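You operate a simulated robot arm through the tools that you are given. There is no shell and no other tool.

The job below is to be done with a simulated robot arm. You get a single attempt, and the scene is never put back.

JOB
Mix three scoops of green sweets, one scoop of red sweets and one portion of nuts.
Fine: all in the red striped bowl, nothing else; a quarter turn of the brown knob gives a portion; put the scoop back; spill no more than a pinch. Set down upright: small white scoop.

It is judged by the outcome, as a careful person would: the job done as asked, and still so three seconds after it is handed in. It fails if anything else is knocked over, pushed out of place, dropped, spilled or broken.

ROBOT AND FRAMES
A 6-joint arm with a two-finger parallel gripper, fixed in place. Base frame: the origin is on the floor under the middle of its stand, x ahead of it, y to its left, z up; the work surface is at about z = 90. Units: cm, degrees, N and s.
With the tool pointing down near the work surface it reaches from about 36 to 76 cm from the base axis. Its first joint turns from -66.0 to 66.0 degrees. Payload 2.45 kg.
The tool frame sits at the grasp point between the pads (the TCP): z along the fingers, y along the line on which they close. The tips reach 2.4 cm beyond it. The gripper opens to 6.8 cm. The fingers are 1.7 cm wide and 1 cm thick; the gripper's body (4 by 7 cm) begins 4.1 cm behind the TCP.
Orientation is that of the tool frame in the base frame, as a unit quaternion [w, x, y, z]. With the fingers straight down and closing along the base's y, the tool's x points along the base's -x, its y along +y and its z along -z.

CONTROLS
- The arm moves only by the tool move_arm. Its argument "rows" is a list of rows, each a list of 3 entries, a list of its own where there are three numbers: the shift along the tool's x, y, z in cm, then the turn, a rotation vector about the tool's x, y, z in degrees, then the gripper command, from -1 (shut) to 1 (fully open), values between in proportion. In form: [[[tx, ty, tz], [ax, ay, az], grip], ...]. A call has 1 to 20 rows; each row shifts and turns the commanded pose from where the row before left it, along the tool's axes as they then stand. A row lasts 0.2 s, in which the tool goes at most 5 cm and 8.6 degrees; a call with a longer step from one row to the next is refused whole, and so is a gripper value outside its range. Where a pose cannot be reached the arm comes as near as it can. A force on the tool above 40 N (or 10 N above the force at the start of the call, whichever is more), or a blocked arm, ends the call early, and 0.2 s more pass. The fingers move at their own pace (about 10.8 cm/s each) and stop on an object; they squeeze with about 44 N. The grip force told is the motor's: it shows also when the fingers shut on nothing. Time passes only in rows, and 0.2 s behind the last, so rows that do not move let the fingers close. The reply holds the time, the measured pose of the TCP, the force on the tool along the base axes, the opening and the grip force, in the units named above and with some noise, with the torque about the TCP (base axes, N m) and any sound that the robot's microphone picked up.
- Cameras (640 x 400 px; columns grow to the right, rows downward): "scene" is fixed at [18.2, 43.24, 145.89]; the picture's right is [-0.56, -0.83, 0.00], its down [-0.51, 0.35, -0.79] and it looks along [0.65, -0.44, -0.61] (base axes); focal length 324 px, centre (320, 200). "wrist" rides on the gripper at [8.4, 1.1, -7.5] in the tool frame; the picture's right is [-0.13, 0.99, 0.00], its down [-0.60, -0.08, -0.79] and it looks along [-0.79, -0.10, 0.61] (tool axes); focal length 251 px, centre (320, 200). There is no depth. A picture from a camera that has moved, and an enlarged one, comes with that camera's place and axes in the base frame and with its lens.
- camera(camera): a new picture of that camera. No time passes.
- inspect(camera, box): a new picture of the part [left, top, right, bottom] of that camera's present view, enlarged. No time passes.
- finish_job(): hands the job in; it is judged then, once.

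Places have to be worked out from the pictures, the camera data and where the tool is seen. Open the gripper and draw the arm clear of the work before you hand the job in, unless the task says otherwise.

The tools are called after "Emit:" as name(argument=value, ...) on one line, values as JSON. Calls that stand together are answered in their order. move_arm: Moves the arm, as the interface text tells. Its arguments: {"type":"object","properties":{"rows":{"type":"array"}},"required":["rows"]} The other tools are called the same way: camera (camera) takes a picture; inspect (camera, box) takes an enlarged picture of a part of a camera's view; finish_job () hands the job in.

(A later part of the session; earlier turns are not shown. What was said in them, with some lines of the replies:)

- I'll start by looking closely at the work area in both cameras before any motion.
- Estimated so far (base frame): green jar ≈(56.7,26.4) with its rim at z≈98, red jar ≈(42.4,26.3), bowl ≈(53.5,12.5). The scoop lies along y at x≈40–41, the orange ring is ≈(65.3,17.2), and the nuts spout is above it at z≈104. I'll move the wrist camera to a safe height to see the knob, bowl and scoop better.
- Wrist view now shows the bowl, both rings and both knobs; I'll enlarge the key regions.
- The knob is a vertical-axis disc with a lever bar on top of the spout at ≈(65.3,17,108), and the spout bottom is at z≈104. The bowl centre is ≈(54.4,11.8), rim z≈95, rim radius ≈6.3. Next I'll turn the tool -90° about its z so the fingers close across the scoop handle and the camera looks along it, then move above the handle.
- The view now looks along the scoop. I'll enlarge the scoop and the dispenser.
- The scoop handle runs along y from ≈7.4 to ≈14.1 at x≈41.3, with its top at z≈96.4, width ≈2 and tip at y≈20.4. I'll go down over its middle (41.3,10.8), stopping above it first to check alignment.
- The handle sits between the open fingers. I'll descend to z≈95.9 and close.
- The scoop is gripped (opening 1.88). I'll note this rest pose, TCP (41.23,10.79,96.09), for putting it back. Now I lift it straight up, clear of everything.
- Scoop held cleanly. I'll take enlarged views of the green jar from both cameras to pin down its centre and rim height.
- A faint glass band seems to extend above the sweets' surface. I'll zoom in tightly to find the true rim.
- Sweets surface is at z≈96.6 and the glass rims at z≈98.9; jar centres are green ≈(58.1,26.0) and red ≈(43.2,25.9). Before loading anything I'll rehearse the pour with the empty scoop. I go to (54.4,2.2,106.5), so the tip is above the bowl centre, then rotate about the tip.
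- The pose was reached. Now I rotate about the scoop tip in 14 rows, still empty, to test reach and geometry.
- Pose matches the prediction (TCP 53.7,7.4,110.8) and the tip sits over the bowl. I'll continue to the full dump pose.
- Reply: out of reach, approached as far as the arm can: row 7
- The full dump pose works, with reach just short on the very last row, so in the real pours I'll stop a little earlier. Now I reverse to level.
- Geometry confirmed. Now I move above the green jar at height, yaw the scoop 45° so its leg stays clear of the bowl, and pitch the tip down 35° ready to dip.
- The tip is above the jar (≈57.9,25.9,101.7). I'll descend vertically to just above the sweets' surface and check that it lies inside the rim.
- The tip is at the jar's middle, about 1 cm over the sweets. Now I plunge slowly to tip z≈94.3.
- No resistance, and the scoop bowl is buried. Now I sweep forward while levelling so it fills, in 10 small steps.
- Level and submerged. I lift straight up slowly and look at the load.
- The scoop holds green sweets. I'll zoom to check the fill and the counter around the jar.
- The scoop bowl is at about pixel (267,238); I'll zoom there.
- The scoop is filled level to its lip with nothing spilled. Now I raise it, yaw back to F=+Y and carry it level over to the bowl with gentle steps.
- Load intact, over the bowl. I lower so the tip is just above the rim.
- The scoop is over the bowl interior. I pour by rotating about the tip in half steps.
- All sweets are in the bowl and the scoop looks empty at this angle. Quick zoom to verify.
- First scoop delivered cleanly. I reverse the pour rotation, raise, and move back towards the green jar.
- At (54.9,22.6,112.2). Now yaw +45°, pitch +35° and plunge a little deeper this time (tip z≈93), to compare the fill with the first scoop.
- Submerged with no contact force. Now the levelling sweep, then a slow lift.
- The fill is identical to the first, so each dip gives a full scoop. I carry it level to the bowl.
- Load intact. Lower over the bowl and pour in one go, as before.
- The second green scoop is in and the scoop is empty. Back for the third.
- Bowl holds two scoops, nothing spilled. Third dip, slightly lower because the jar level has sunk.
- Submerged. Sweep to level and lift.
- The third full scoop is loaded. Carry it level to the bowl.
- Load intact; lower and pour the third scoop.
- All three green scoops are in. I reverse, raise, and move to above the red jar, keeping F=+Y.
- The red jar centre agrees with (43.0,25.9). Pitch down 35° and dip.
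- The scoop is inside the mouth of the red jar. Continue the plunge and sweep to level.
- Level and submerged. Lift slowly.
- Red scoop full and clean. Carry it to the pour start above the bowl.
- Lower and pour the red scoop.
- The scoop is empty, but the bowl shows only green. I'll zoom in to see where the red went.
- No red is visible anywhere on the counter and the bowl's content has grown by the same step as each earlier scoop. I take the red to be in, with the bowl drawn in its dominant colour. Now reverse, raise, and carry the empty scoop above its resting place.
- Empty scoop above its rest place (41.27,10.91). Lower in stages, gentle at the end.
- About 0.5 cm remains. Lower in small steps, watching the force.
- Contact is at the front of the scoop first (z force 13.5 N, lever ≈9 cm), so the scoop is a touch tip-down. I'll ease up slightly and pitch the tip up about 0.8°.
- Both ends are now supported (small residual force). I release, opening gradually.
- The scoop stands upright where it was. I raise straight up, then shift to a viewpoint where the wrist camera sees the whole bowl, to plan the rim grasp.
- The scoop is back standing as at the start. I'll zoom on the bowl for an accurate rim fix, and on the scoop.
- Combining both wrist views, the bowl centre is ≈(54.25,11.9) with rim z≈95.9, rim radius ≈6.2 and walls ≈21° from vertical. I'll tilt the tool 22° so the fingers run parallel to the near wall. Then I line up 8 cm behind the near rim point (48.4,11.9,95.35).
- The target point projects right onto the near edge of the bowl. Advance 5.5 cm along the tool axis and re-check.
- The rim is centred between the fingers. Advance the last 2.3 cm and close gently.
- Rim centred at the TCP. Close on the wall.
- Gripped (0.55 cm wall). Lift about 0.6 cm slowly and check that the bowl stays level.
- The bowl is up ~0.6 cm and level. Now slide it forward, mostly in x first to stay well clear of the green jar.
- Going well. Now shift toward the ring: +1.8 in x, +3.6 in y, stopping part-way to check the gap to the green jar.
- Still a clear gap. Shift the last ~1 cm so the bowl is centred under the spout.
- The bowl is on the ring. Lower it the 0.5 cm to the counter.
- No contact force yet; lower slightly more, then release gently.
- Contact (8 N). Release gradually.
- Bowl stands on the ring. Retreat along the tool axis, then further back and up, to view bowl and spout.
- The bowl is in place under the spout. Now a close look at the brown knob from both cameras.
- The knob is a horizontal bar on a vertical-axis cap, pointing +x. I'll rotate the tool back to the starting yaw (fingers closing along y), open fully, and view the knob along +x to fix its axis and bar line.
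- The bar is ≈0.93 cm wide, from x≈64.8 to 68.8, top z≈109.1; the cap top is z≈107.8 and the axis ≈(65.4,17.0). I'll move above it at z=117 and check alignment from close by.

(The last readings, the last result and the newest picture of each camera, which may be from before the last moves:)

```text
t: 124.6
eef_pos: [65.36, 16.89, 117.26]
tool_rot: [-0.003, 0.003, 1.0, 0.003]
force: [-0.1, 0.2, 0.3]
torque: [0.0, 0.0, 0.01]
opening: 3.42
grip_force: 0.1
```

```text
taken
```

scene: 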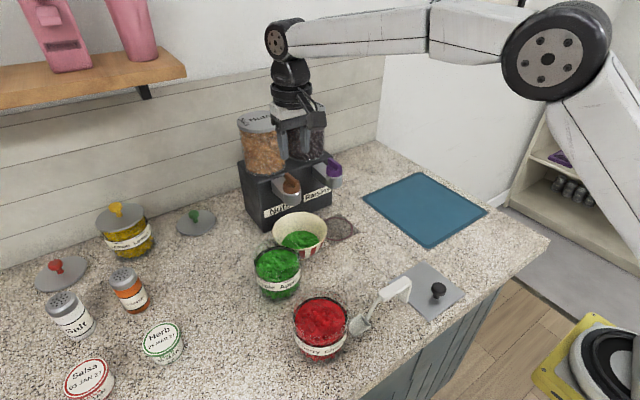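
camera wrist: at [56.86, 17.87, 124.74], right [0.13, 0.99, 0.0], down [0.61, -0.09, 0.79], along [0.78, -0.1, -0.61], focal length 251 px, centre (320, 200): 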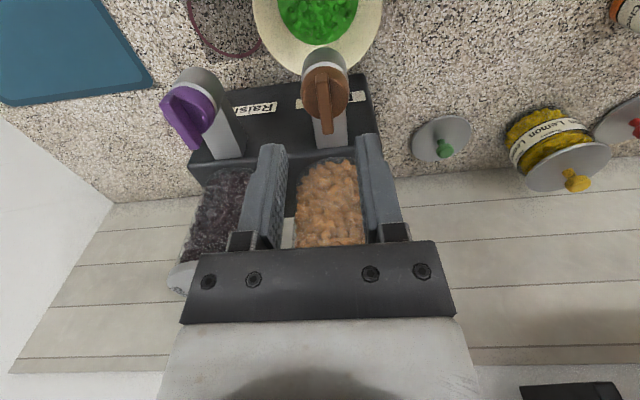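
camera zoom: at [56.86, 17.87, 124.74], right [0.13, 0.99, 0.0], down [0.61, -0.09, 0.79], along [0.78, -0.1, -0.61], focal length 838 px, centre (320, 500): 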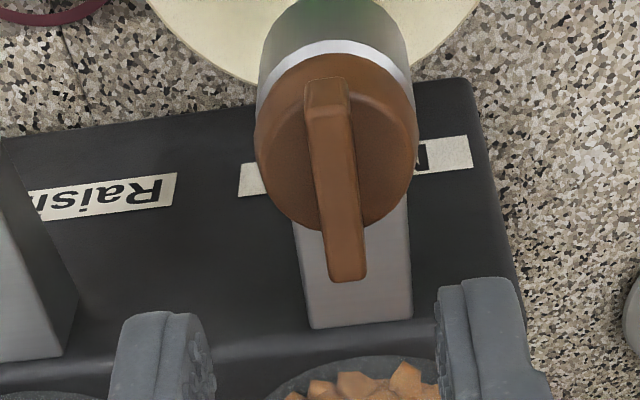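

From two close views the bar is diametral: it spans x≈64.9–68.7 at y≈16.97, top z≈109.1, so the axis is x≈66.75 rather than 65.4. I'll shift +1.4 in x and descend part-way to re-check.

Emit:
move_arm(rows=[[[-0.7, 0.04, 0], [0, 0, 0], 0.0], [[-0.7, 0.04, 0], [0, 0, 0], 0.0], [[0, 0, 2], [0, 0, 0], 0.0], [[0, 0, 2], [0, 0, 0], 0.0], [[0, 0, 0], [0, 0, 0], 0.0]])

Emit:
camera(camera="wrist")

Emit:
inspect(camera="wrist", box=[250, 60, 390, 190])

Emit:
inspect(camera="scene", box=[230, 90, 350, 210])

```text
t: 125.8
eef_pos: [66.78, 16.88, 113.18]
tool_rot: [-0.003, 0.002, 1.0, 0.003]
force: [0.5, 0.4, 0.2]
torque: [0.0, -0.02, 0.01]
opening: 3.39
grip_force: 0.0
```

```text
taken
camera wrist: at [58.25, 18.02, 120.74], right [0.13, 0.99, 0.0], down [0.61, -0.09, 0.79], along [0.78, -0.1, -0.61], focal length 251 px, centre (320, 200)
```

wrist: 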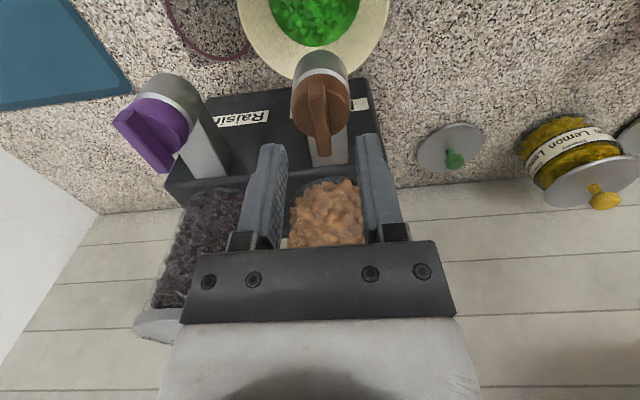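

```text
3.08 times, centred on (320, 125) of wrist
camera zoom: at [58.25, 18.02, 120.74], right [0.13, 0.99, 0.0], down [0.61, -0.09, 0.79], along [0.78, -0.1, -0.61], focal length 774 px, centre (320, 431)
```

zoom: 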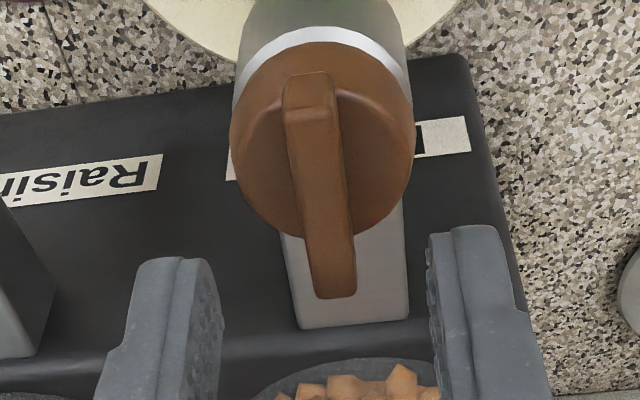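

```text
3.33 times, centred on (290, 150) of scene
camera zoom: at [18.2, 43.24, 145.89], right [-0.56, -0.83, 0.0], down [-0.51, 0.35, -0.79], along [0.65, -0.44, -0.61], focal length 1081 px, centre (420, 367)
```

zoom: 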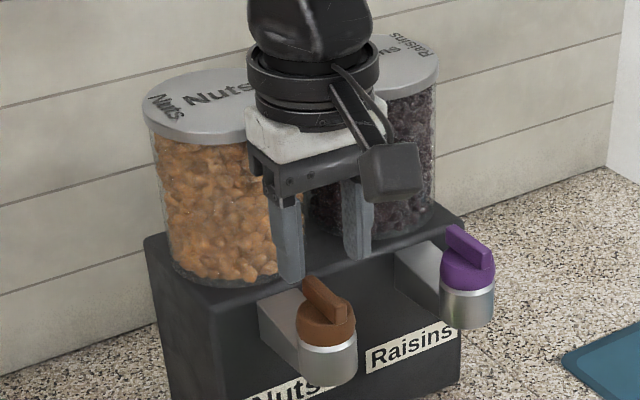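

The TCP is right over the bar's middle (bar centre ≈66.85,16.96). Descend to z≈110.4 so the pads cover the bar just above the cap.

Emit:
move_arm(rows=[[[-0.05, 0.06, 1.4], [0, 0, 0], 0.0], [[0, 0, 1.3], [0, 0, 0], 0.0], [[0, 0, 0], [0, 0, 0], 0.0]])

Emit:
inspect(camera="wrist", box=[250, 80, 390, 210])

Emit:
inspect(camera="scene", box=[250, 120, 330, 210])

```text
t: 126.6
eef_pos: [66.69, 17.01, 110.5]
tool_rot: [-0.002, 0.003, 1.0, 0.002]
force: [0.0, 0.3, 0.4]
torque: [0.0, 0.05, -0.02]
opening: 3.41
grip_force: 0.1
```

```text
3.08 times, centred on (320, 145) of wrist
camera zoom: at [58.26, 18.11, 118.07], right [0.13, 0.99, 0.0], down [0.61, -0.09, 0.79], along [0.78, -0.1, -0.61], focal length 774 px, centre (320, 369)
```

zoom: 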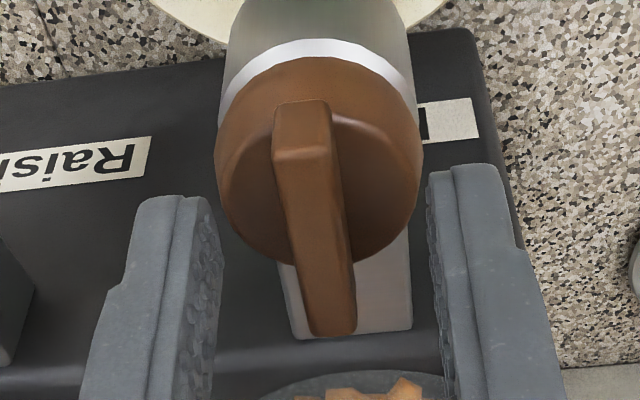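

```text
4.44 times, centred on (290, 165) of scene
camera zoom: at [18.2, 43.24, 145.89], right [-0.56, -0.83, 0.0], down [-0.51, 0.35, -0.79], along [0.65, -0.44, -0.61], focal length 1442 px, centre (453, 356)
```

zoom: 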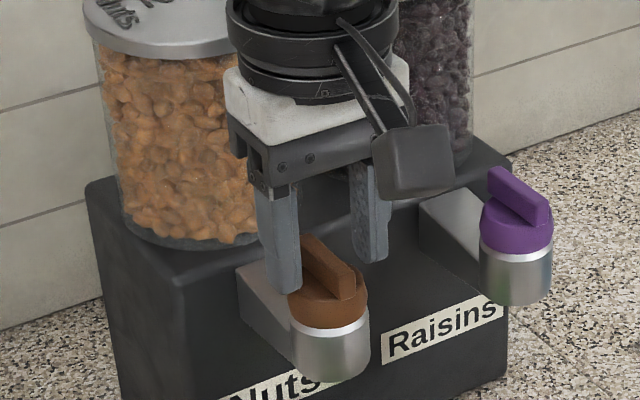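

Fingertips straddle the bar's middle, just above the cap. Close on the bar.

Emit:
move_arm(rows=[[[0, -0.06, 0.1], [0, 0, 0], -0.4], [[0, 0, 0], [0, 0, 0], -0.6], [[0, 0, 0], [0, 0, 0], -0.8], [[0, 0, 0], [0, 0, 0], -1], [[0, 0, 0], [0, 0, 0], -1], [[0, 0, 0], [0, 0, 0], -1]])

Emit:
inspect(camera="scene", box=[250, 120, 330, 210])

Emit:
inspect(camera="wrist", box=[250, 80, 390, 210])

```text
t: 128.0
eef_pos: [66.65, 16.97, 110.41]
tool_rot: [-0.003, 0.002, 1.0, 0.002]
force: [-0.8, 0.9, -0.7]
torque: [-0.09, -0.39, 0.01]
opening: 0.88
grip_force: 30.3
```

```text
4.44 times, centred on (290, 165) of scene
camera zoom: at [18.21, 43.25, 145.89], right [-0.56, -0.83, 0.0], down [-0.51, 0.35, -0.79], along [0.65, -0.44, -0.61], focal length 1442 px, centre (453, 356)
```

zoom: 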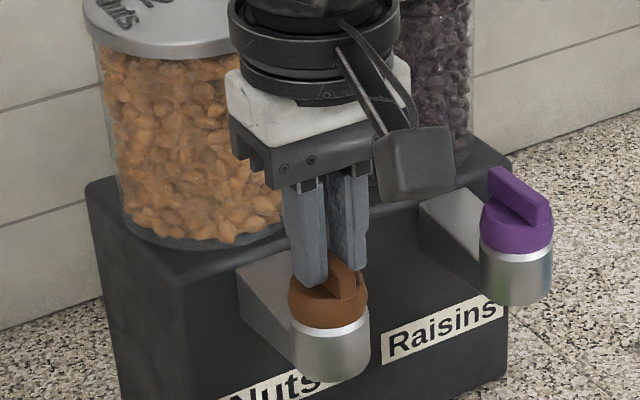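

```text
3.08 times, centred on (320, 145) of wrist
camera zoom: at [58.27, 18.04, 117.96], right [0.13, 0.99, 0.0], down [0.61, -0.09, 0.79], along [0.78, -0.1, -0.61], focal length 774 px, centre (320, 369)
```

zoom: 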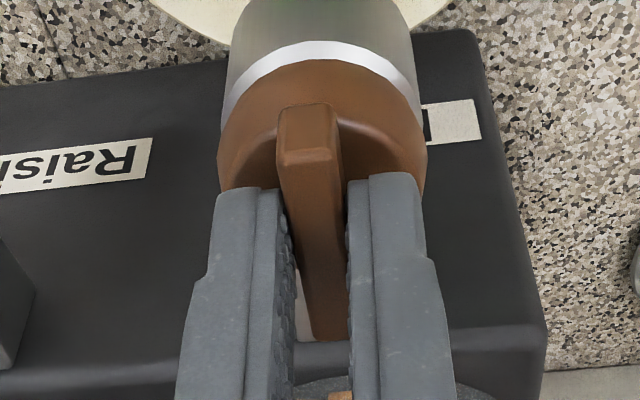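

Firm on the bar (0.88 cm). I'll try a small turn first (about 16°), watching torque for the free direction.

Emit:
move_arm(rows=[[[0, 0, 0], [0, 0, -4], -1], [[0, 0, 0], [0, 0, -6], -1], [[0, 0, 0], [0, 0, -6], -1], [[0, 0, 0], [0, 0, 0], -1]])

Emit:
inspect(camera="scene", box=[250, 140, 350, 260])

```text
t: 129.0
eef_pos: [66.85, 16.93, 110.45]
tool_rot: [-0.001, -0.137, 0.991, 0.003]
force: [1.7, 2.2, 1.3]
torque: [-0.11, 0.11, -0.66]
opening: 1.41
grip_force: 33.3
```

```text
3.33 times, centred on (300, 200) of scene
camera zoom: at [18.21, 43.25, 145.89], right [-0.56, -0.83, 0.0], down [-0.51, 0.35, -0.79], along [0.65, -0.44, -0.61], focal length 1081 px, centre (387, 200)
```

zoom: 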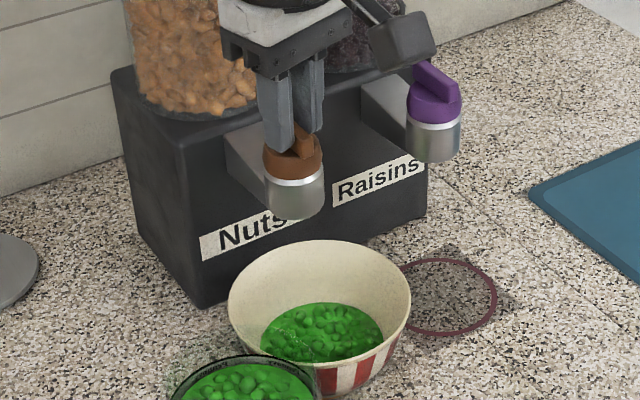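

The bar did not follow (fingers spread to 1.41, torque −0.66), so that direction is blocked. I'll turn back and try the opposite way a little.

Emit:
move_arm(rows=[[[0, 0, 0], [0, 0, 6], -1], [[0, 0, 0], [0, 0, 6], -1], [[0, 0, 0], [0, 0, 4], -1], [[0, 0, 0], [0, 0, 0], -1]])

Emit:
inspect(camera="wrist", box=[250, 80, 390, 210])

```text
t: 130.0
eef_pos: [66.77, 16.94, 110.41]
tool_rot: [-0.003, 0.003, 1.0, 0.003]
force: [-2.3, 1.5, 2.4]
torque: [-0.09, -0.37, 0.03]
opening: 0.89
grip_force: 30.3
```

```text
3.08 times, centred on (320, 145) of wrist
camera zoom: at [58.27, 18.04, 117.94], right [0.13, 0.99, 0.0], down [0.61, -0.09, 0.79], along [0.78, -0.1, -0.61], focal length 774 px, centre (320, 369)
```

zoom: 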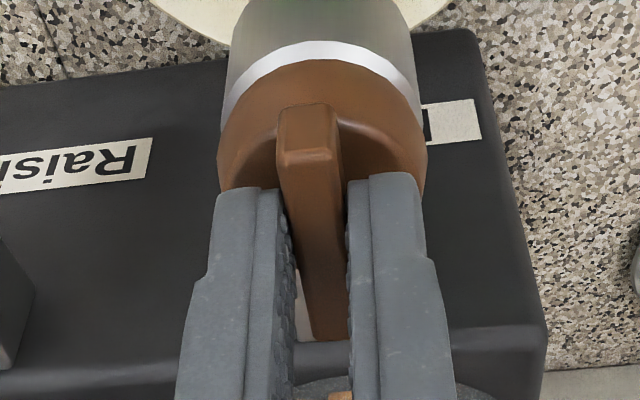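

Back aligned with the bar, which is unmoved. Now try +12° the other way.

Emit:
move_arm(rows=[[[0, 0, 0], [0, 0, 4], -1], [[0, 0, 0], [0, 0, 4], -1], [[0, 0, 0], [0, 0, 4], -1], [[0, 0, 0], [0, 0, 0], -1]])

Emit:
inspect(camera="scene", box=[250, 140, 350, 260])

Emit:
inspect(camera="wrist", box=[250, 80, 390, 210])

```text
t: 131.0
eef_pos: [66.6, 17.05, 110.48]
tool_rot: [-0.002, 0.108, 0.994, 0.004]
force: [2.5, 9.0, 5.2]
torque: [0.11, 0.08, 0.02]
opening: 0.88
grip_force: 30.9
```

```text
3.33 times, centred on (300, 200) of scene
camera zoom: at [18.2, 43.27, 145.88], right [-0.56, -0.83, 0.0], down [-0.51, 0.34, -0.79], along [0.65, -0.44, -0.61], focal length 1081 px, centre (387, 200)
```

zoom: 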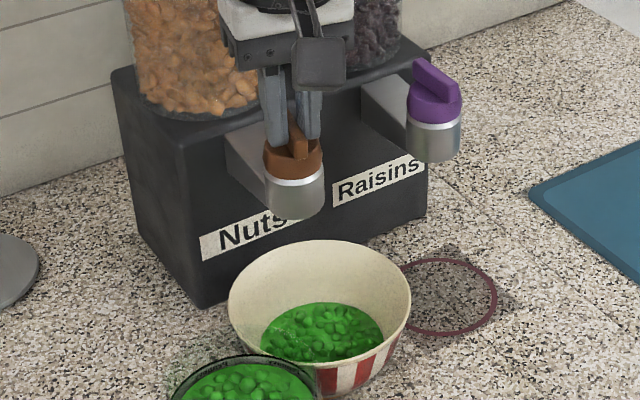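

```text
3.08 times, centred on (320, 145) of wrist
camera zoom: at [58.69, 19.83, 117.94], right [0.34, 0.94, 0.0], down [0.58, -0.21, 0.79], along [0.74, -0.26, -0.61], focal length 774 px, centre (320, 369)
```

zoom: 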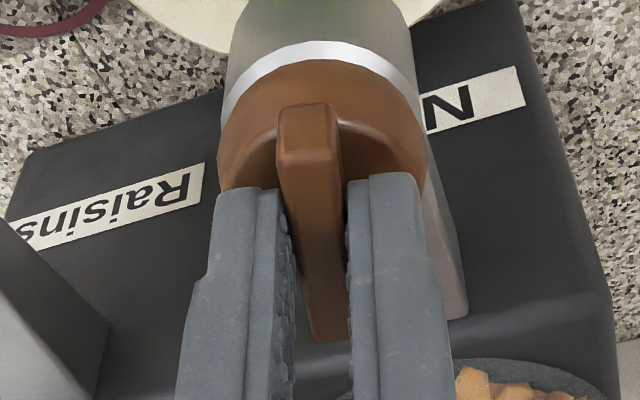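

The bar follows this way (opening unchanged at 0.88). The 9 N side force suggests the axis is a couple of mm ahead of the TCP, so I'll add a slight compensation and continue in stages.

Emit:
move_arm(rows=[[[0, 0.06, 0], [0, 0, 6], -1], [[0, 0.022, 0], [0, 0, 6], -1], [[0, 0.022, 0], [0, 0, 6], -1], [[0, 0, 0], [0, 0, 0], -1]])

Emit:
inspect(camera="scene", box=[250, 140, 350, 260])

```text
t: 132.0
eef_pos: [66.75, 17.21, 110.41]
tool_rot: [-0.002, 0.261, 0.965, 0.002]
force: [4.7, 15.2, 5.5]
torque: [-0.14, -0.57, 0.03]
opening: 0.88
grip_force: 30.8
```

```text
3.33 times, centred on (300, 200) of scene
camera zoom: at [18.21, 43.29, 145.87], right [-0.56, -0.83, 0.0], down [-0.51, 0.34, -0.79], along [0.65, -0.44, -0.61], focal length 1081 px, centre (387, 200)
```

zoom: 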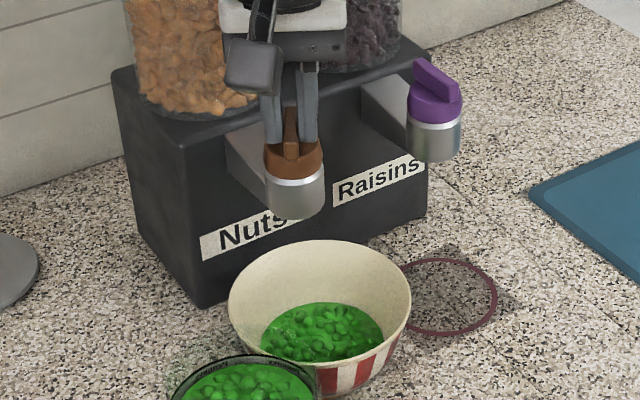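

The bar follows at 30°, but the side force grows to 15 N, so the true axis must lie further ahead (≈0.7 cm). I'll shift to relieve the force before turning on.

Emit:
move_arm(rows=[[[0.037, 0.124, 0], [0, 0, 0], -1], [[0.037, 0.124, 0], [0, 0, 0], -1], [[0, 0, 0], [0, 0, 0], -1]])

```text
t: 132.8
eef_pos: [66.79, 17.15, 110.38]
tool_rot: [-0.003, 0.262, 0.965, 0.001]
force: [-2.3, -2.2, 10.1]
torque: [-0.14, 0.03, -0.04]
opening: 0.91
grip_force: 31.1
```

Side force relieved (axis ≈0.62 cm ahead). I'll raise 0.1 cm to ease the 10 N vertical force and continue turning about the true axis.

Emit:
move_arm(rows=[[[0, 0, -0.1], [0, 0, 0], -1], [[-0.0034, 0.0648, 0], [0, 0, 6], -1], [[-0.0034, 0.0648, 0], [0, 0, 6], -1], [[-0.0034, 0.0648, 0], [0, 0, 6], -1], [[-0.0034, 0.0648, 0], [0, 0, 6], -1], [[0, 0, 0], [0, 0, 0], -1]])

Emit:
inspect(camera="scene", box=[250, 140, 350, 260])

```text
t: 134.2
eef_pos: [66.92, 17.3, 110.41]
tool_rot: [-0.005, 0.457, 0.889, -0.001]
force: [-13.6, -23.4, 1.8]
torque: [-0.03, 0.38, -0.07]
opening: 0.9
grip_force: 31.0
```

```text
3.33 times, centred on (300, 200) of scene
camera zoom: at [18.16, 43.16, 145.92], right [-0.56, -0.83, 0.0], down [-0.51, 0.35, -0.79], along [0.65, -0.44, -0.61], focal length 1081 px, centre (387, 200)
```

zoom: 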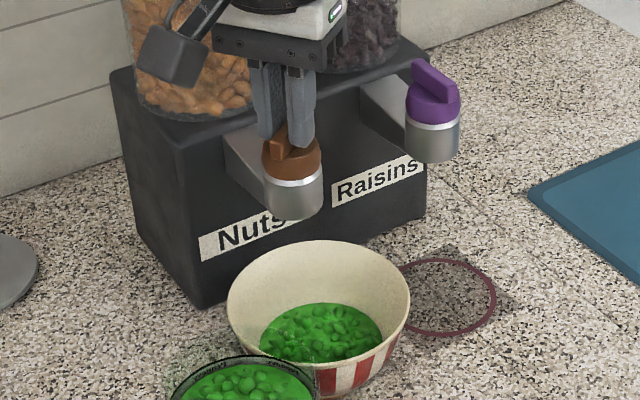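

Turned 54°, but now slightly overcompensated (≈25 N across the bar). Relieve it before turning further.

Emit:
move_arm(rows=[[[-0.05, -0.14, 0], [0, 0, 0], -1], [[-0.05, -0.14, 0], [0, 0, 0], -1], [[0, 0, 0], [0, 0, 0], -1]])

```text
t: 135.0
eef_pos: [66.9, 17.27, 110.29]
tool_rot: [-0.003, 0.456, 0.89, 0.001]
force: [5.9, -9.0, -10.4]
torque: [-0.22, -0.17, -0.01]
opening: 0.91
grip_force: 30.2
```

Now mostly a pull along the bar and downward; ease those too.

Emit:
move_arm(rows=[[[-0.12, 0, 0.08], [0, 0, 0], -1], [[0, 0, 0], [0, 0, 0], -1]])

```text
t: 135.6
eef_pos: [66.97, 17.33, 110.41]
tool_rot: [-0.004, 0.456, 0.89, 0.001]
force: [4.1, 1.7, -10.5]
torque: [-0.64, -0.57, 0.04]
opening: 0.88
grip_force: 30.4
```

Lower slightly more to relax the vertical pull.

Emit:
move_arm(rows=[[[0, 0, 0.08], [0, 0, 0], -1], [[0, 0, 0], [0, 0, 0], -1]])

```text
t: 136.2
eef_pos: [66.8, 17.34, 110.35]
tool_rot: [-0.003, 0.455, 0.89, 0.003]
force: [4.0, 8.5, -4.3]
torque: [0.01, -0.13, 0.02]
opening: 0.89
grip_force: 30.9
```

Forces are modest now. Continue turning 18° more.

Emit:
move_arm(rows=[[[0, 0.04, 0], [0, 0, 6], -1], [[0, 0.03, 0], [0, 0, 6], -1], [[0, 0.03, 0], [0, 0, 6], -1], [[0, 0, 0], [0, 0, 0], -1]])

Emit:
inspect(camera="scene", box=[250, 140, 350, 260])

```text
t: 137.2
eef_pos: [66.91, 17.29, 110.48]
tool_rot: [-0.003, 0.59, 0.808, 0.002]
force: [6.5, 18.3, 4.3]
torque: [0.96, 0.09, 0.03]
opening: 0.89
grip_force: 30.3
```

```text
3.33 times, centred on (300, 200) of scene
camera zoom: at [18.22, 43.29, 145.87], right [-0.56, -0.83, 0.0], down [-0.51, 0.34, -0.79], along [0.65, -0.44, -0.61], focal length 1081 px, centre (387, 200)
```

zoom: 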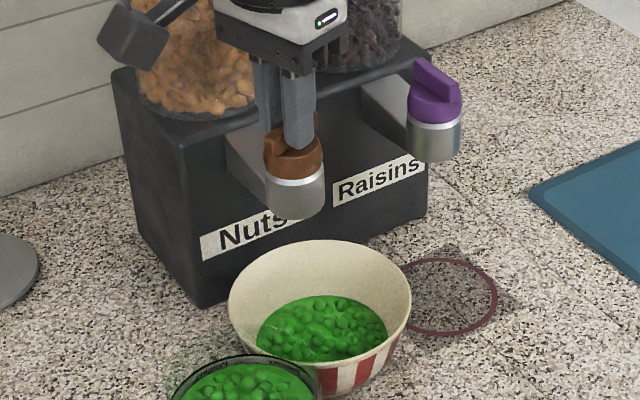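

At 72°. The bowl's content has grown slightly, so nuts are coming as it turns. I ease the side force and complete toward 90°.

Emit:
move_arm(rows=[[[0.1, 0.08, 0], [0, 0, 0], -1], [[0.05, 0.04, 0], [0, 0, 6], -1], [[0, 0.03, 0], [0, 0, 6], -1], [[0, 0, 0], [0, 0, 0], -1]])

Emit:
inspect(camera="scene", box=[250, 140, 350, 260])

```text
t: 138.2
eef_pos: [67.04, 17.32, 110.5]
tool_rot: [-0.003, 0.671, 0.741, 0.001]
force: [-1.1, 6.5, 10.9]
torque: [0.78, 0.01, -0.05]
opening: 0.89
grip_force: 30.7
```

```text
3.33 times, centred on (300, 200) of scene
camera zoom: at [18.18, 43.25, 145.89], right [-0.56, -0.83, 0.0], down [-0.51, 0.35, -0.79], along [0.65, -0.44, -0.61], focal length 1081 px, centre (387, 200)
```

zoom: 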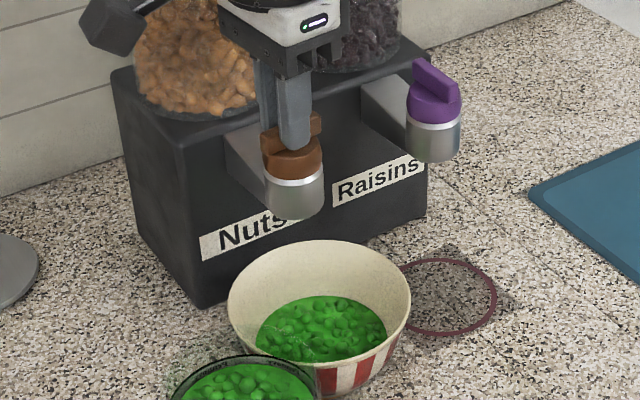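

At 84°. Finish the last 6° to a full quarter turn.

Emit:
move_arm(rows=[[[0, 0.02, 0], [0, 0, 3], -1], [[0, 0.02, 0], [0, 0, 3], -1], [[0, 0, 0], [0, 0, 0], -1]])

Emit:
inspect(camera="scene", box=[250, 140, 350, 260])

Emit:
inspect(camera="scene", box=[260, 210, 340, 270])

Emit:
camera(camera="wrist")

```text
t: 139.0
eef_pos: [67.12, 17.38, 110.5]
tool_rot: [-0.004, 0.71, 0.705, 0.001]
force: [1.1, 1.4, 10.7]
torque: [0.41, -0.12, -0.03]
opening: 0.88
grip_force: 30.6
```

```text
3.33 times, centred on (300, 200) of scene
camera zoom: at [18.19, 43.24, 145.89], right [-0.56, -0.83, 0.0], down [-0.51, 0.35, -0.79], along [0.65, -0.44, -0.61], focal length 1081 px, centre (387, 200)
```

zoom: 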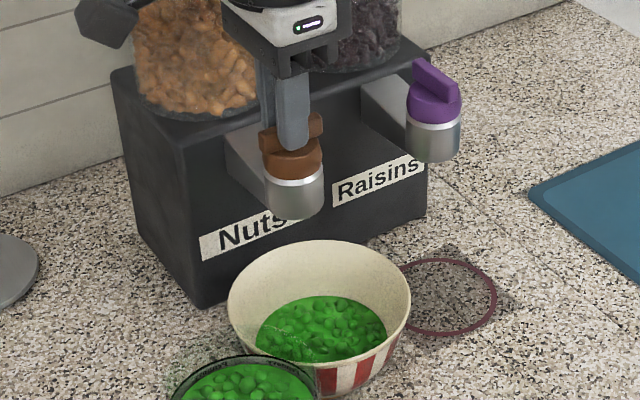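

```text
6.67 times, centred on (300, 240) of scene
camera zoom: at [18.19, 43.24, 145.89], right [-0.56, -0.83, 0.0], down [-0.51, 0.35, -0.79], along [0.65, -0.44, -0.61], focal length 2163 px, centre (453, -67)
```

zoom: 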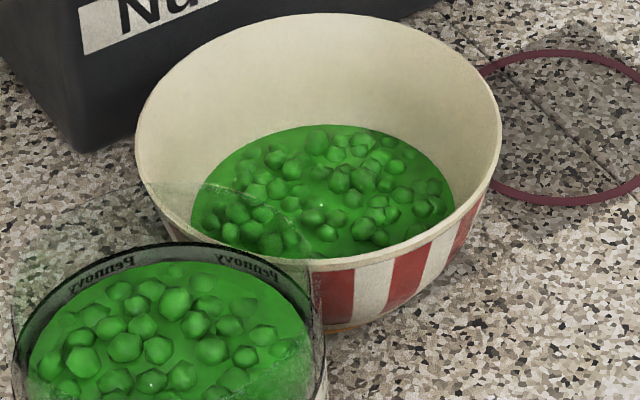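

```text
taken
camera wrist: at [68.19, 25.68, 117.93], right [0.99, -0.13, 0.0], down [-0.08, -0.61, 0.79], along [-0.11, -0.78, -0.61], focal length 251 px, centre (320, 200)
```

wrist: 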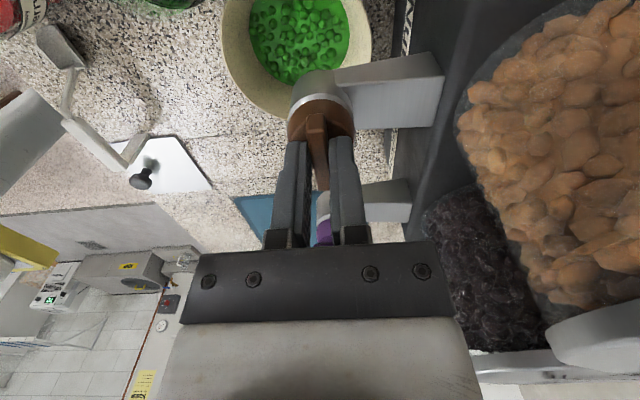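

The knob is at 90.4° and the bowl's content has grown and settled, with no nuts visible outside. Release the bar gently without turning it.

Emit:
move_arm(rows=[[[0, 0, 0], [0, 0, 0], -0.7], [[0, 0, 0], [0, 0, 0], -0.5], [[0, 0, 0], [0, 0, 0], -0.2], [[0, 0, 0], [0, 0, 0], 0.0], [[0, 0, 0], [0, 0, 0], 0.0]])

Emit:
inspect(camera="scene", box=[250, 140, 350, 260])

```text
t: 140.2
eef_pos: [67.05, 17.37, 110.48]
tool_rot: [-0.004, 0.709, 0.705, 0.0]
force: [-0.6, 0.6, 0.1]
torque: [0.02, -0.02, -0.02]
opening: 3.39
grip_force: 0.2
```

```text
3.33 times, centred on (300, 200) of scene
camera zoom: at [18.2, 43.24, 145.89], right [-0.56, -0.83, 0.0], down [-0.51, 0.35, -0.79], along [0.65, -0.44, -0.61], focal length 1081 px, centre (387, 200)
```

zoom: 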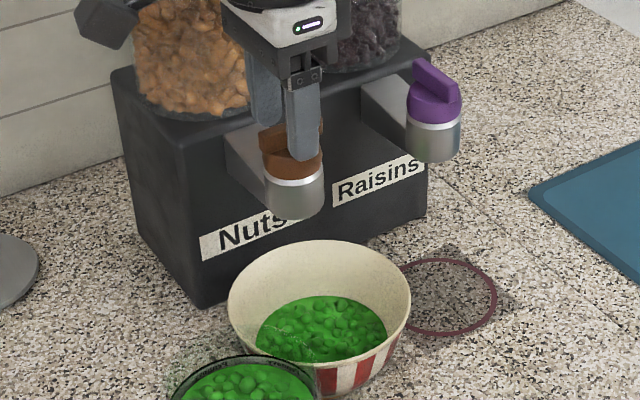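

Released. Raise straight up, then look.

Emit:
move_arm(rows=[[[0, 0, -1.5], [0, 0, 0], 0.0], [[0, 0, -2.5], [0, 0, 0], 0.0], [[0, 0, -2.5], [0, 0, 0], 0.0], [[0, 0, -2.5], [0, 0, 0], 0.0], [[0, 0, -2], [0, 0, 0], 0.0], [[0, 0, 0], [0, 0, 0], 0.0]])

Emit:
camera(camera="wrist")

Emit:
inspect(camera="scene", box=[250, 140, 350, 260])

Emit:
inspect(camera="scene", box=[260, 210, 340, 270])

```text
t: 141.6
eef_pos: [67.05, 17.28, 121.24]
tool_rot: [-0.004, 0.709, 0.706, 0.0]
force: [0.2, -0.2, -0.3]
torque: [-0.03, -0.01, 0.05]
opening: 3.39
grip_force: 0.0
```

```text
taken
camera wrist: at [68.15, 25.61, 128.87], right [0.99, -0.13, -0.01], down [-0.08, -0.61, 0.79], along [-0.11, -0.78, -0.61], focal length 251 px, centre (320, 200)
```

wrist: 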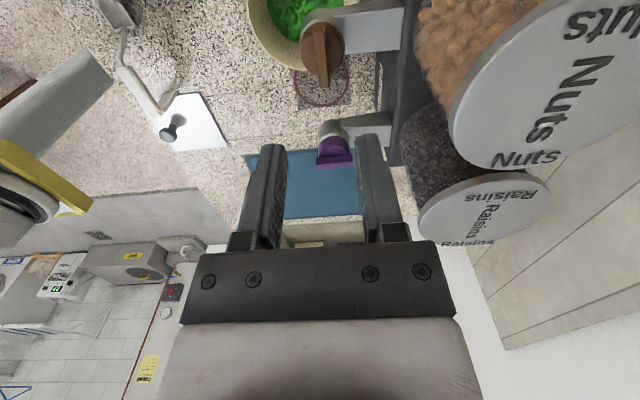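

```text
3.33 times, centred on (300, 200) of scene
camera zoom: at [18.2, 43.24, 145.89], right [-0.56, -0.83, 0.0], down [-0.51, 0.35, -0.79], along [0.65, -0.44, -0.61], focal length 1081 px, centre (387, 200)
```

zoom: 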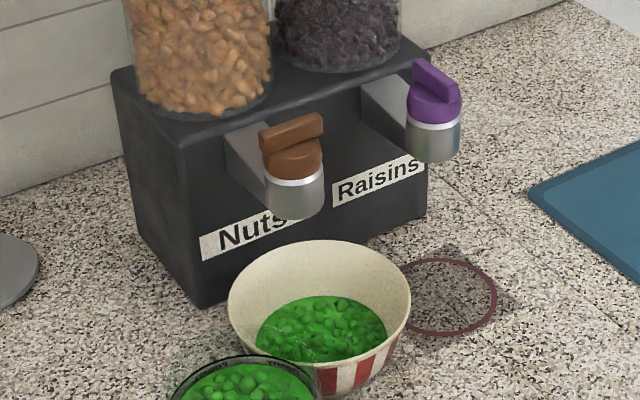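

```text
6.67 times, centred on (300, 240) of scene
camera zoom: at [18.2, 43.24, 145.89], right [-0.56, -0.83, 0.0], down [-0.51, 0.35, -0.79], along [0.65, -0.44, -0.61], focal length 2163 px, centre (453, -67)
```

zoom: 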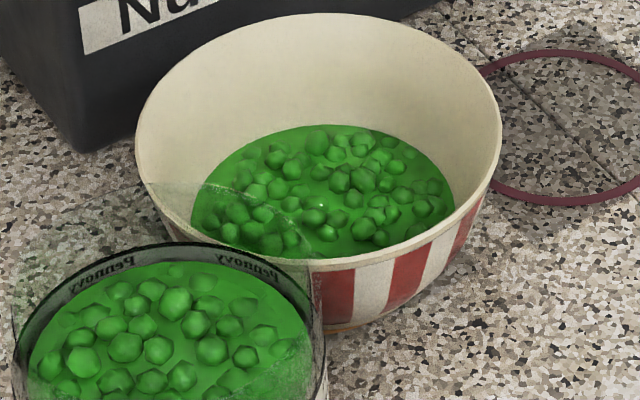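

The knob bar now lies along y, a clean quarter turn, and nothing is spilled. Draw the arm back and up, away from the work.

Emit:
move_arm(rows=[[[0, -3, -1.2], [0, 0, 0], 0.0], [[0, -4, -1.2], [0, 0, 0], 0.3], [[0, -4, -1.2], [0, 0, 0], 0.6], [[0, -4, -1.2], [0, 0, 0], 1], [[0, -4, -1.2], [0, 0, 0], 1], [[0, 0, 0], [0, 0, -8.2], 1], [[0, 0, 0], [0, 0, -8.2], 1], [[0, 0, 0], [0, 0, -8.2], 1], [[0, 0, 0], [0, 0, -8.2], 1], [[0, 0, 0], [0, 0, -8.2], 1], [[0, 0, 0], [0, 0, -8.2], 1], [[0, 0, 0], [0, 0, -8.2], 1], [[0, 0, 0], [0, 0, -8.2], 1], [[0, 0, 0], [0, 0, -8.2], 1], [[0, 0, 0], [0, 0, -8.2], 1], [[0, 0, 0], [0, 0, -8.0], 1], [[0, 0, 0], [0, 0, 0], 1]])

Emit:
camera(camera="wrist")

Emit:
camera(camera="scene")

```text
t: 145.2
eef_pos: [48.13, 17.5, 127.45]
tool_rot: [-0.003, 0.003, 1.0, 0.003]
force: [0.0, -0.6, 0.7]
torque: [0.0, -0.04, -0.02]
opening: 6.79
grip_force: 0.1
```

```text
taken
camera wrist: at [39.69, 18.47, 134.95], right [0.13, 0.99, 0.0], down [0.61, -0.08, 0.79], along [0.78, -0.1, -0.61], focal length 251 px, centre (320, 200)
```

wrist: 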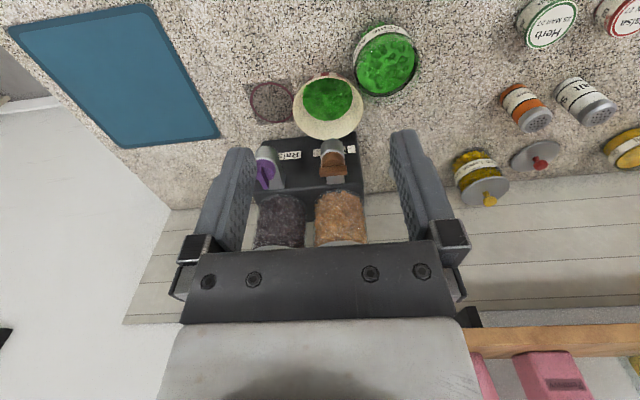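

```text
taken
```

scene: 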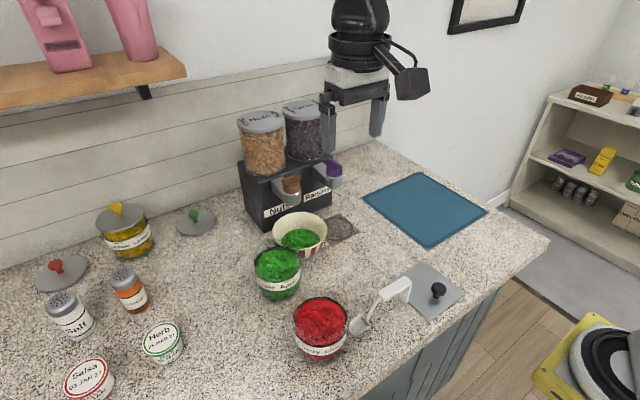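

Arm is clear. Final zooms to verify the bowl contents, surroundings, scoop and jars.

Emit:
inspect(camera="wrist", box=[270, 60, 400, 180])

Emit:
inspect(camera="scene", box=[240, 200, 440, 370])

Emit:
inspect(camera="scene", box=[265, 205, 335, 260])

Emit:
inspect(camera="scene", box=[340, 260, 440, 340])

```text
3.33 times, centred on (335, 120) of wrist
camera zoom: at [39.69, 18.47, 134.95], right [0.13, 0.99, 0.0], down [0.61, -0.08, 0.79], along [0.78, -0.1, -0.61], focal length 838 px, centre (270, 467)
```

zoom: 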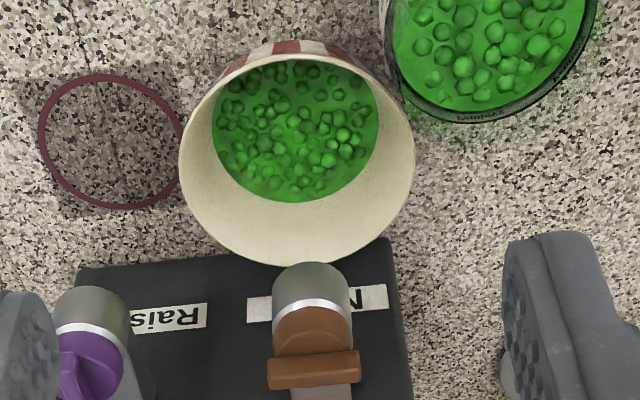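

```text
2.35 times, centred on (340, 285) of scene
camera zoom: at [18.2, 43.24, 145.89], right [-0.56, -0.83, 0.0], down [-0.51, 0.35, -0.79], along [0.65, -0.44, -0.61], focal length 763 px, centre (273, 0)
```

zoom: 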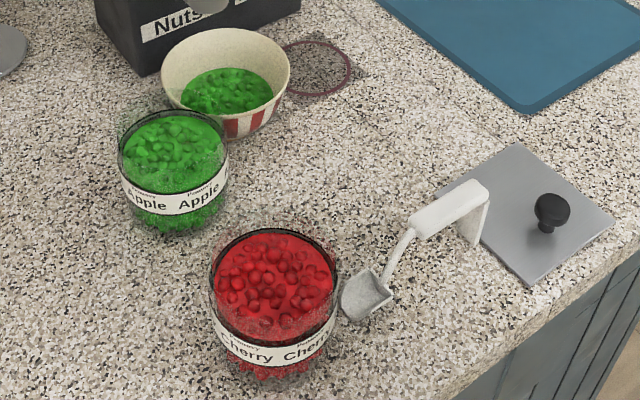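

```text
7.27 times, centred on (300, 232) of scene
camera zoom: at [18.2, 43.24, 145.89], right [-0.56, -0.83, 0.0], down [-0.51, 0.35, -0.79], along [0.65, -0.44, -0.61], focal length 2359 px, centre (466, -36)
```

zoom: 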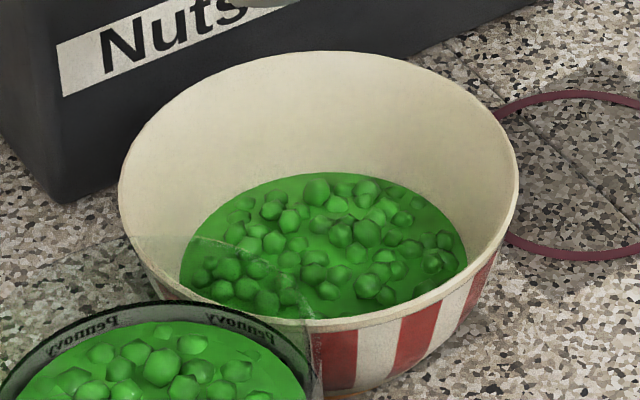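

```text
5.00 times, centred on (390, 300) of scene
camera zoom: at [18.2, 43.24, 145.89], right [-0.56, -0.83, 0.0], down [-0.51, 0.35, -0.79], along [0.65, -0.44, -0.61], focal length 1622 px, centre (-30, -300)
```

zoom: 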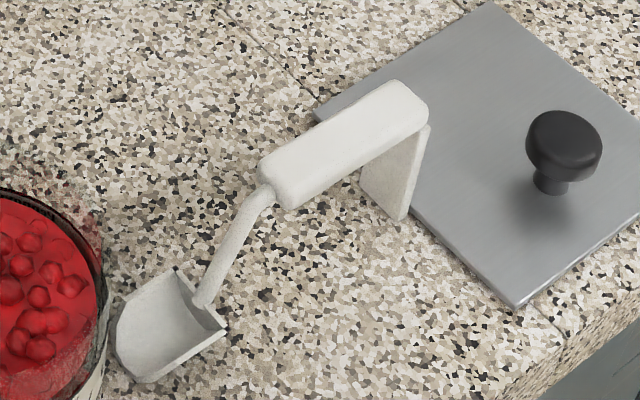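

Everything checks out. The scoop stands in its place, the jars and lids are undisturbed and the counter is clean. The bowl sits under the spout, with the nuts added by the quarter turn. I'll bring the arm back to its starting area with the gripper open before handing in.

Emit:
move_arm(rows=[[[3.4, 2.3, 0], [0, 0, 0], 1], [[3.4, 2.3, 0], [0, 0, 0], 1], [[3.4, 2.3, 0], [0, 0, 0], 1], [[3.4, 2.3, -0.5], [0, 0, 0], 1], [[0, 0, 0], [0, 0, 0], 1], [[0, 0, 0], [0, 0, 0], 1]])

Emit:
camera(camera="scene")

Emit:
camera(camera="wrist")

```text
t: 146.6
eef_pos: [34.76, 26.66, 128.07]
tool_rot: [-0.003, 0.003, 1.0, 0.002]
force: [0.1, -0.1, -0.9]
torque: [-0.02, 0.0, 0.0]
opening: 6.78
grip_force: 0.1
```

```text
taken
```

scene: 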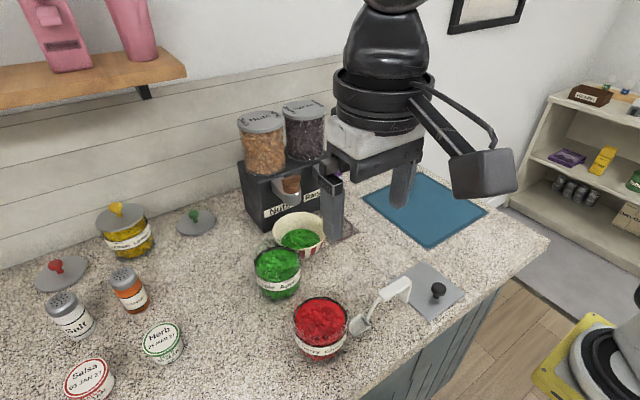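

```text
taken
camera wrist: at [26.21, 27.67, 135.58], right [0.13, 0.99, 0.0], down [0.61, -0.09, 0.79], along [0.78, -0.1, -0.61], focal length 251 px, centre (320, 200)
```

wrist: 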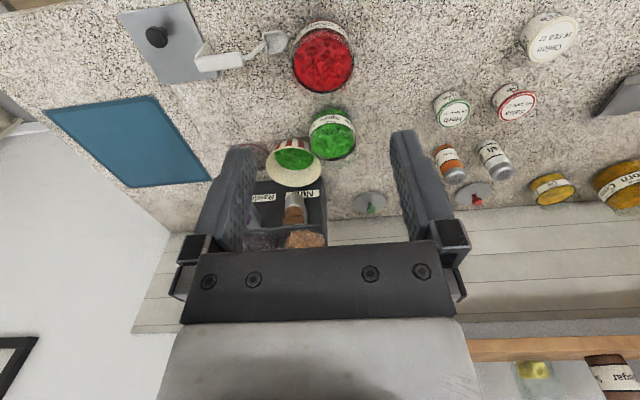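

The arm is clear with the gripper open, and apart from the bowl and knob everything stands as it did at the start. Handing the job in.

Emit:
finish_job()

```text
The job is handed in.
```

The job is handed in. Three scoops of green sweets, one scoop of red and one portion of nuts went into the red striped bowl, and I saw nothing spilled on the counter.

- **Sweets:** all four scoops looked equally full, and the scoop was empty after each pour.
- **Red and nuts not visible in the bowl:** the picture shows the bowl's contents as all green. I judged that the red and nuts are in from the content growing each time, the lower level in the red jar, and the clean counter.
- **Nuts:** I turned the brown knob about 90°, the only way it moves. The content grew once, between about 54° and 72°, and stayed the same after that, so I take it as one portion. I left the knob turned.
- **Bowl:** I moved it onto the orange ring under the nuts spout and left it there.
- **Scoop:** it is back in its original spot, standing upright.

The gripper is open, and the arm is back near where it started.
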